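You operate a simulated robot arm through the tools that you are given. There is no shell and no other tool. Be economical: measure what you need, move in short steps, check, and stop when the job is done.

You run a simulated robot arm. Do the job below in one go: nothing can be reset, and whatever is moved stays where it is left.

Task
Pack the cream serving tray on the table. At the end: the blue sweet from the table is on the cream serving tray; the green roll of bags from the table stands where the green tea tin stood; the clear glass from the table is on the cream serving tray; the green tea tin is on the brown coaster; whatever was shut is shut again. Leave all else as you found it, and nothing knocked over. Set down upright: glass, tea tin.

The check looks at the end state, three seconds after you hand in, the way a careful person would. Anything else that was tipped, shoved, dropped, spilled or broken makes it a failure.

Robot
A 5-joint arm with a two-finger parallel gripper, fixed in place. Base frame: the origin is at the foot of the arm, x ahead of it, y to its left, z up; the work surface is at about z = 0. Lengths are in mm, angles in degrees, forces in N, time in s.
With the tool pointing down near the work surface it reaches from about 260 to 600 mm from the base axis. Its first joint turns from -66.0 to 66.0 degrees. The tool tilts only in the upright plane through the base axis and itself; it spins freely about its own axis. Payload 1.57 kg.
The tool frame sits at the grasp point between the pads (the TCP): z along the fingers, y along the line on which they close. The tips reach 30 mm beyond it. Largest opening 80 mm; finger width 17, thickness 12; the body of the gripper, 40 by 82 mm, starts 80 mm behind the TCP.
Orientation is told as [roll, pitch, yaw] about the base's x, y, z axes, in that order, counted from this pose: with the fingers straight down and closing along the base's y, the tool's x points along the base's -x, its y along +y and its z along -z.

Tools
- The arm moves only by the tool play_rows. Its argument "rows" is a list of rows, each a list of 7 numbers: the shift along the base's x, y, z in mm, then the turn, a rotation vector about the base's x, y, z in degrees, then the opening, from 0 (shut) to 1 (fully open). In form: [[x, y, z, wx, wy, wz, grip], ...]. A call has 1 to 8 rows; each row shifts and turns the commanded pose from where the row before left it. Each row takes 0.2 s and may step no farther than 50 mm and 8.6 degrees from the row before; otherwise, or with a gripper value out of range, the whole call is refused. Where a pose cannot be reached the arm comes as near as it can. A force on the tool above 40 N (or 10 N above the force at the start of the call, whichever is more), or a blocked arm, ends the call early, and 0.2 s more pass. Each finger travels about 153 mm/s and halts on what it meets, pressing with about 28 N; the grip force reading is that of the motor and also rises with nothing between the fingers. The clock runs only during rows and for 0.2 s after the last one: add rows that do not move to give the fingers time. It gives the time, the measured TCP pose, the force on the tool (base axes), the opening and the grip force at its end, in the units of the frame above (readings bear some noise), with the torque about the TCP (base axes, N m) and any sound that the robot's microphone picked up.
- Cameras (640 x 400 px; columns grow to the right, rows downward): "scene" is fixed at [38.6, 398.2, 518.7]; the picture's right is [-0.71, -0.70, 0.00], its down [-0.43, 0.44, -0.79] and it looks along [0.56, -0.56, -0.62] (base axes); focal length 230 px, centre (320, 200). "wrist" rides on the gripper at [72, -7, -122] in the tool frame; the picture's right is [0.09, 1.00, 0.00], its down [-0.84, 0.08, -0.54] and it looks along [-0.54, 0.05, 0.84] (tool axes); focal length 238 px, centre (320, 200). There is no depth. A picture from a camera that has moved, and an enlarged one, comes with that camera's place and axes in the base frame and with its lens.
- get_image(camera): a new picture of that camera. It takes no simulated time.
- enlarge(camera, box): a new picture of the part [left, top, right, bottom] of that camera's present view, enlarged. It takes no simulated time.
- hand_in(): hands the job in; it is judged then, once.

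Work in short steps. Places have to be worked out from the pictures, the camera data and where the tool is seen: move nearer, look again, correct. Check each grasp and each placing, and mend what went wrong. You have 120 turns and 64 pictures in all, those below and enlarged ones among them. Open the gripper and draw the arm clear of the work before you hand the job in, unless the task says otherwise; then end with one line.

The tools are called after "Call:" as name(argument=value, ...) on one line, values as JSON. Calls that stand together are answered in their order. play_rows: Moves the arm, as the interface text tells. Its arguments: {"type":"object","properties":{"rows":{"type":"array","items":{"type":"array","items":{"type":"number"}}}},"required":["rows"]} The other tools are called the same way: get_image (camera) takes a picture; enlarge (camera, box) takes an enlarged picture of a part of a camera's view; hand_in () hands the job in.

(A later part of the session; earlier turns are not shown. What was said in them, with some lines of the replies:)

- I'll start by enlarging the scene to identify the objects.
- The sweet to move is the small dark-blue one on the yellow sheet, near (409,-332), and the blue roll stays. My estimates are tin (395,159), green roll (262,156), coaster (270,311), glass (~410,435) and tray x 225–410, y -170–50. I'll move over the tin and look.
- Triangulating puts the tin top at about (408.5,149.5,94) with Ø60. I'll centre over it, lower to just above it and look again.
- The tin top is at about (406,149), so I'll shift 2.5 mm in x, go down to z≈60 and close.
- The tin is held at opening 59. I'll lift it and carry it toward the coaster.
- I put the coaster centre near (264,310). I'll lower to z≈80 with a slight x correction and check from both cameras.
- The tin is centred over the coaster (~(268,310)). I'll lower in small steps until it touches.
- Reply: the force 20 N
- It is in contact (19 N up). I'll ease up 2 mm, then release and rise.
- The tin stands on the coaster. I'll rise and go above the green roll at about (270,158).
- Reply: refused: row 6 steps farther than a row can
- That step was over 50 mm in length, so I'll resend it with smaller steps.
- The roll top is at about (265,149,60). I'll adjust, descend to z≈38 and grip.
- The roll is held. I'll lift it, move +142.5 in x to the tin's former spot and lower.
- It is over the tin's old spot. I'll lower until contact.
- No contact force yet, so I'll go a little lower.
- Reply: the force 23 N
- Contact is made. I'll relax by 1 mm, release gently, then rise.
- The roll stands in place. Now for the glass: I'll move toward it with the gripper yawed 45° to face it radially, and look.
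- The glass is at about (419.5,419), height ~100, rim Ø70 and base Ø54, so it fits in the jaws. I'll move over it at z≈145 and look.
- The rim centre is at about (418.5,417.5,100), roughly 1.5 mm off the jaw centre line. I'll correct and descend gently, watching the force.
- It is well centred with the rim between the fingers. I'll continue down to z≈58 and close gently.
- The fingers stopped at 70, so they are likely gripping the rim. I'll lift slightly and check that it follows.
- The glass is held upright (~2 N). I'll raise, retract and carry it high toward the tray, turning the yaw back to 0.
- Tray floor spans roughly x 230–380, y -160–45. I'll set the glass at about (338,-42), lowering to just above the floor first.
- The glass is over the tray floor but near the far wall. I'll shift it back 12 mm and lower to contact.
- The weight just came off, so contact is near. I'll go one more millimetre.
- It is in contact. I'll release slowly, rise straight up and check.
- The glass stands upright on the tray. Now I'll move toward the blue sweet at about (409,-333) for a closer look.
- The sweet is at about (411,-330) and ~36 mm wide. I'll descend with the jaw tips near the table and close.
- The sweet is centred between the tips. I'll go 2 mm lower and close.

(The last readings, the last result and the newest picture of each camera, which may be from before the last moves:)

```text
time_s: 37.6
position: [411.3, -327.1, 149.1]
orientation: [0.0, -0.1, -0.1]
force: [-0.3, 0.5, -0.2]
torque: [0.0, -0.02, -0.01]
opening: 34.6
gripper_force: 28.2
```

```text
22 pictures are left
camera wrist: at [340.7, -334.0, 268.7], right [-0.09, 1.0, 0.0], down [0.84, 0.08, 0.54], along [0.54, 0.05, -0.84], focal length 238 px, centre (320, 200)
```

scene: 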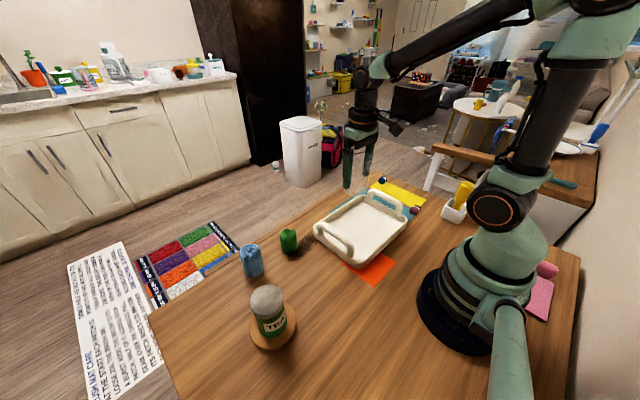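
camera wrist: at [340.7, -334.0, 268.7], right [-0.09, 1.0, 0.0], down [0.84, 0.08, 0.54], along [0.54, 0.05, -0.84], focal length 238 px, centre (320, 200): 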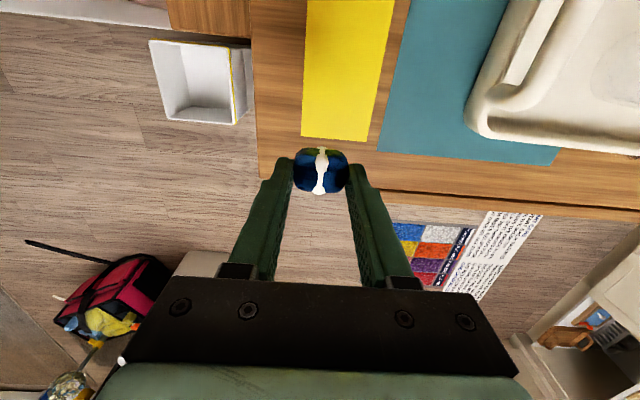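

The sweet is held. I'll carry it over to the tray at about (275,-102).

Call:
play_rows(rows=[[-22, 37, 20, 0, 0, 0, 0.35], [-23, 37, 0, 0, 0, 0, 0.35], [-23, 37, 0, 0, 0, 0, 0.35], [-23, 37, 0, 0, 0, 0, 0.35], [-23, 38, 0, 0, 0, 0, 0.35], [-22, 39, 0, 0, 0, 0, 0.35], [0, 0, 0, 0, 0, 0, 0.35]])

Call:
get_image(camera="wrist")

Call:
enlarge(camera="scene", box=[290, 130, 450, 290])

```text
time_s: 39.2
position: [276.0, -100.7, 167.8]
orientation: [0.0, 0.0, 0.0]
force: [-0.7, 0.0, -0.4]
torque: [-0.01, 0.03, 0.0]
opening: 34.5
gripper_force: 27.6
```

```text
21 pictures are left
camera wrist: at [205.4, -107.2, 288.8], right [-0.09, 1.0, 0.0], down [0.84, 0.08, 0.54], along [0.54, 0.05, -0.84], focal length 238 px, centre (320, 200)
```

wrist: 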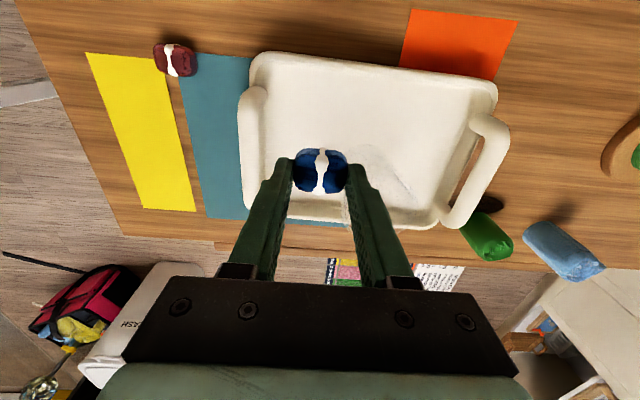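

```text
2.50 times, centred on (370, 210) of scene
camera zoom: at [38.6, 398.2, 518.7], right [-0.71, -0.7, 0.0], down [-0.43, 0.44, -0.79], along [0.56, -0.56, -0.62], focal length 575 px, centre (195, 175)
```

zoom: 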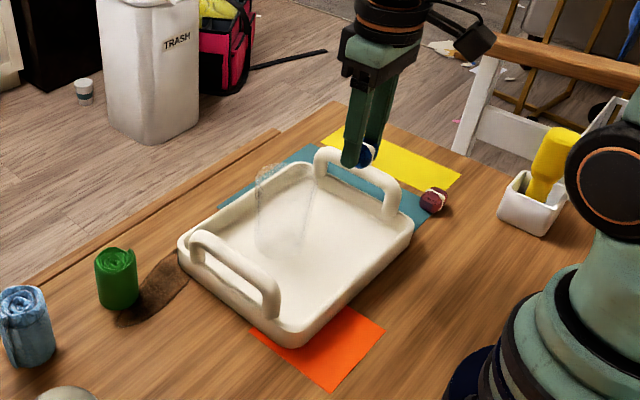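

Clear of both glass and handle. I'll lower toward the tray floor.

Call:
play_rows(rows=[[0, 0, -40, 0, 0, 0, 0.35], [0, 0, -40, 0, 0, 0, 0.35], [0, 0, -35, 0, 0, 0, 0.35], [0, 0, -5, 0, 0, 0, 0.35], [0, 0, -2, 0, 0, 0, 0.35], [0, 0, -1, 0, 0, 0, 0.35], [0, 0, 0, 0, 0, 0, 0.35]])

```text
time_s: 40.8
position: [276.6, -104.0, 44.5]
orientation: [0.0, -0.1, -0.1]
force: [1.4, 1.1, 1.8]
torque: [0.04, -0.07, -0.03]
opening: 34.6
gripper_force: 28.0
```

About in contact. I'll lower 1 mm more, open partway and rise.

Call:
play_rows(rows=[[0, 0, -1, 0, 0, 0, 0.35], [0, 0, 0, 0, 0, 0, 0.5], [0, 0, 0, 0, 0, 0, 0.62], [0, 0, 0, 0, 0, 0, 0.62], [0, 0, 30, 0, 0, 0, 0.62], [0, 0, 45, 0, 0, 0, 0.62], [0, 0, 48, 0, 0, 0, 0.62], [0, 0, 45, 0, 0, 0, 1]])

Call:
get_image(camera="wrist")

Call:
get_image(camera="scene")

Call:
enlarge(camera="scene", box=[290, 130, 450, 290])

```text
time_s: 42.6
position: [276.4, -100.5, 216.0]
orientation: [0.0, 0.0, -0.1]
force: [0.7, -0.2, -0.6]
torque: [0.01, 0.0, 0.04]
opening: 80.0
gripper_force: 0.1
```

```text
19 pictures are left
camera wrist: at [204.9, -107.7, 335.2], right [-0.09, 1.0, 0.0], down [0.84, 0.08, 0.54], along [0.54, 0.05, -0.84], focal length 238 px, centre (320, 200)
```

wrist: 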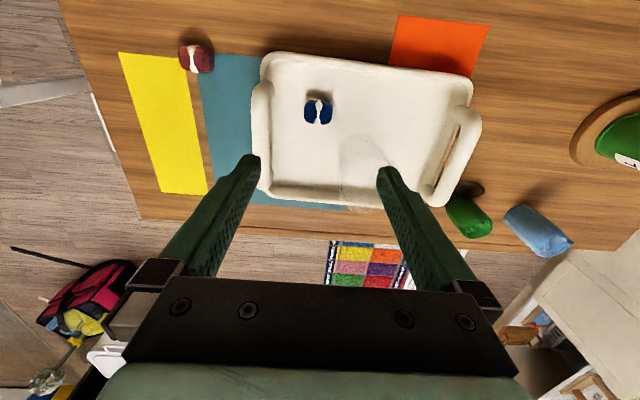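

```text
18 pictures are left
```

scene: 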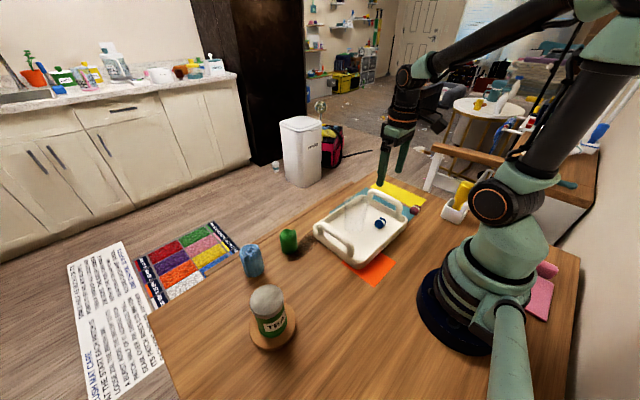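

```text
2.50 times, centred on (370, 210) of scene
camera zoom: at [38.6, 398.2, 518.7], right [-0.71, -0.7, 0.0], down [-0.43, 0.44, -0.79], along [0.56, -0.56, -0.62], focal length 575 px, centre (195, 175)
```

zoom: 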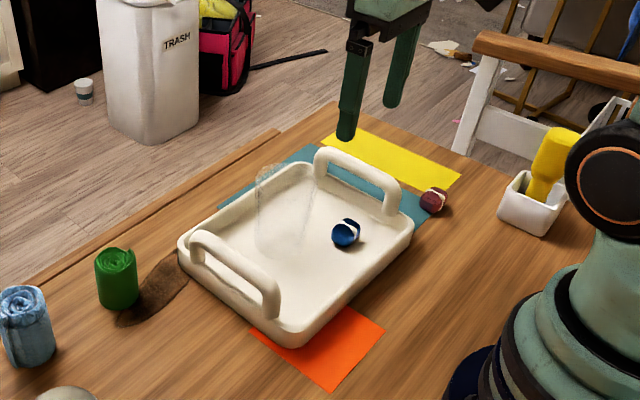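

Everything is in place. I'll draw the arm up and clear, then hand in.

Call:
play_rows(rows=[[10, 5, 45, 0, 0, 0, 1], [40, 20, 20, 0, 0, 0, 1], [40, 20, 20, 0, 0, 0, 1], [0, 0, 0, 0, 0, 0, 1]])

Call:
get_image(camera="scene")

```text
time_s: 43.6
position: [367.1, -57.8, 296.1]
orientation: [0.0, 0.0, -0.1]
force: [-0.2, -0.5, -0.1]
torque: [-0.01, 0.0, 0.0]
opening: 79.9
gripper_force: 0.0
```

```text
16 pictures are left
```

scene: 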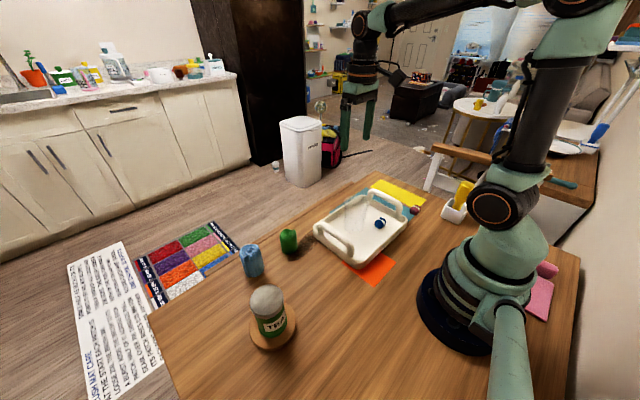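

All goals are met and the arm is clear, so I'm handing in.

Call:
hand_in()

```text
The job is handed in.
```

The job is handed in: the blue sweet and the upright clear glass are on the cream tray, the green tea tin stands upright on the brown coaster, and the green roll stands where the tin was; I saw nothing knocked over and opened nothing.
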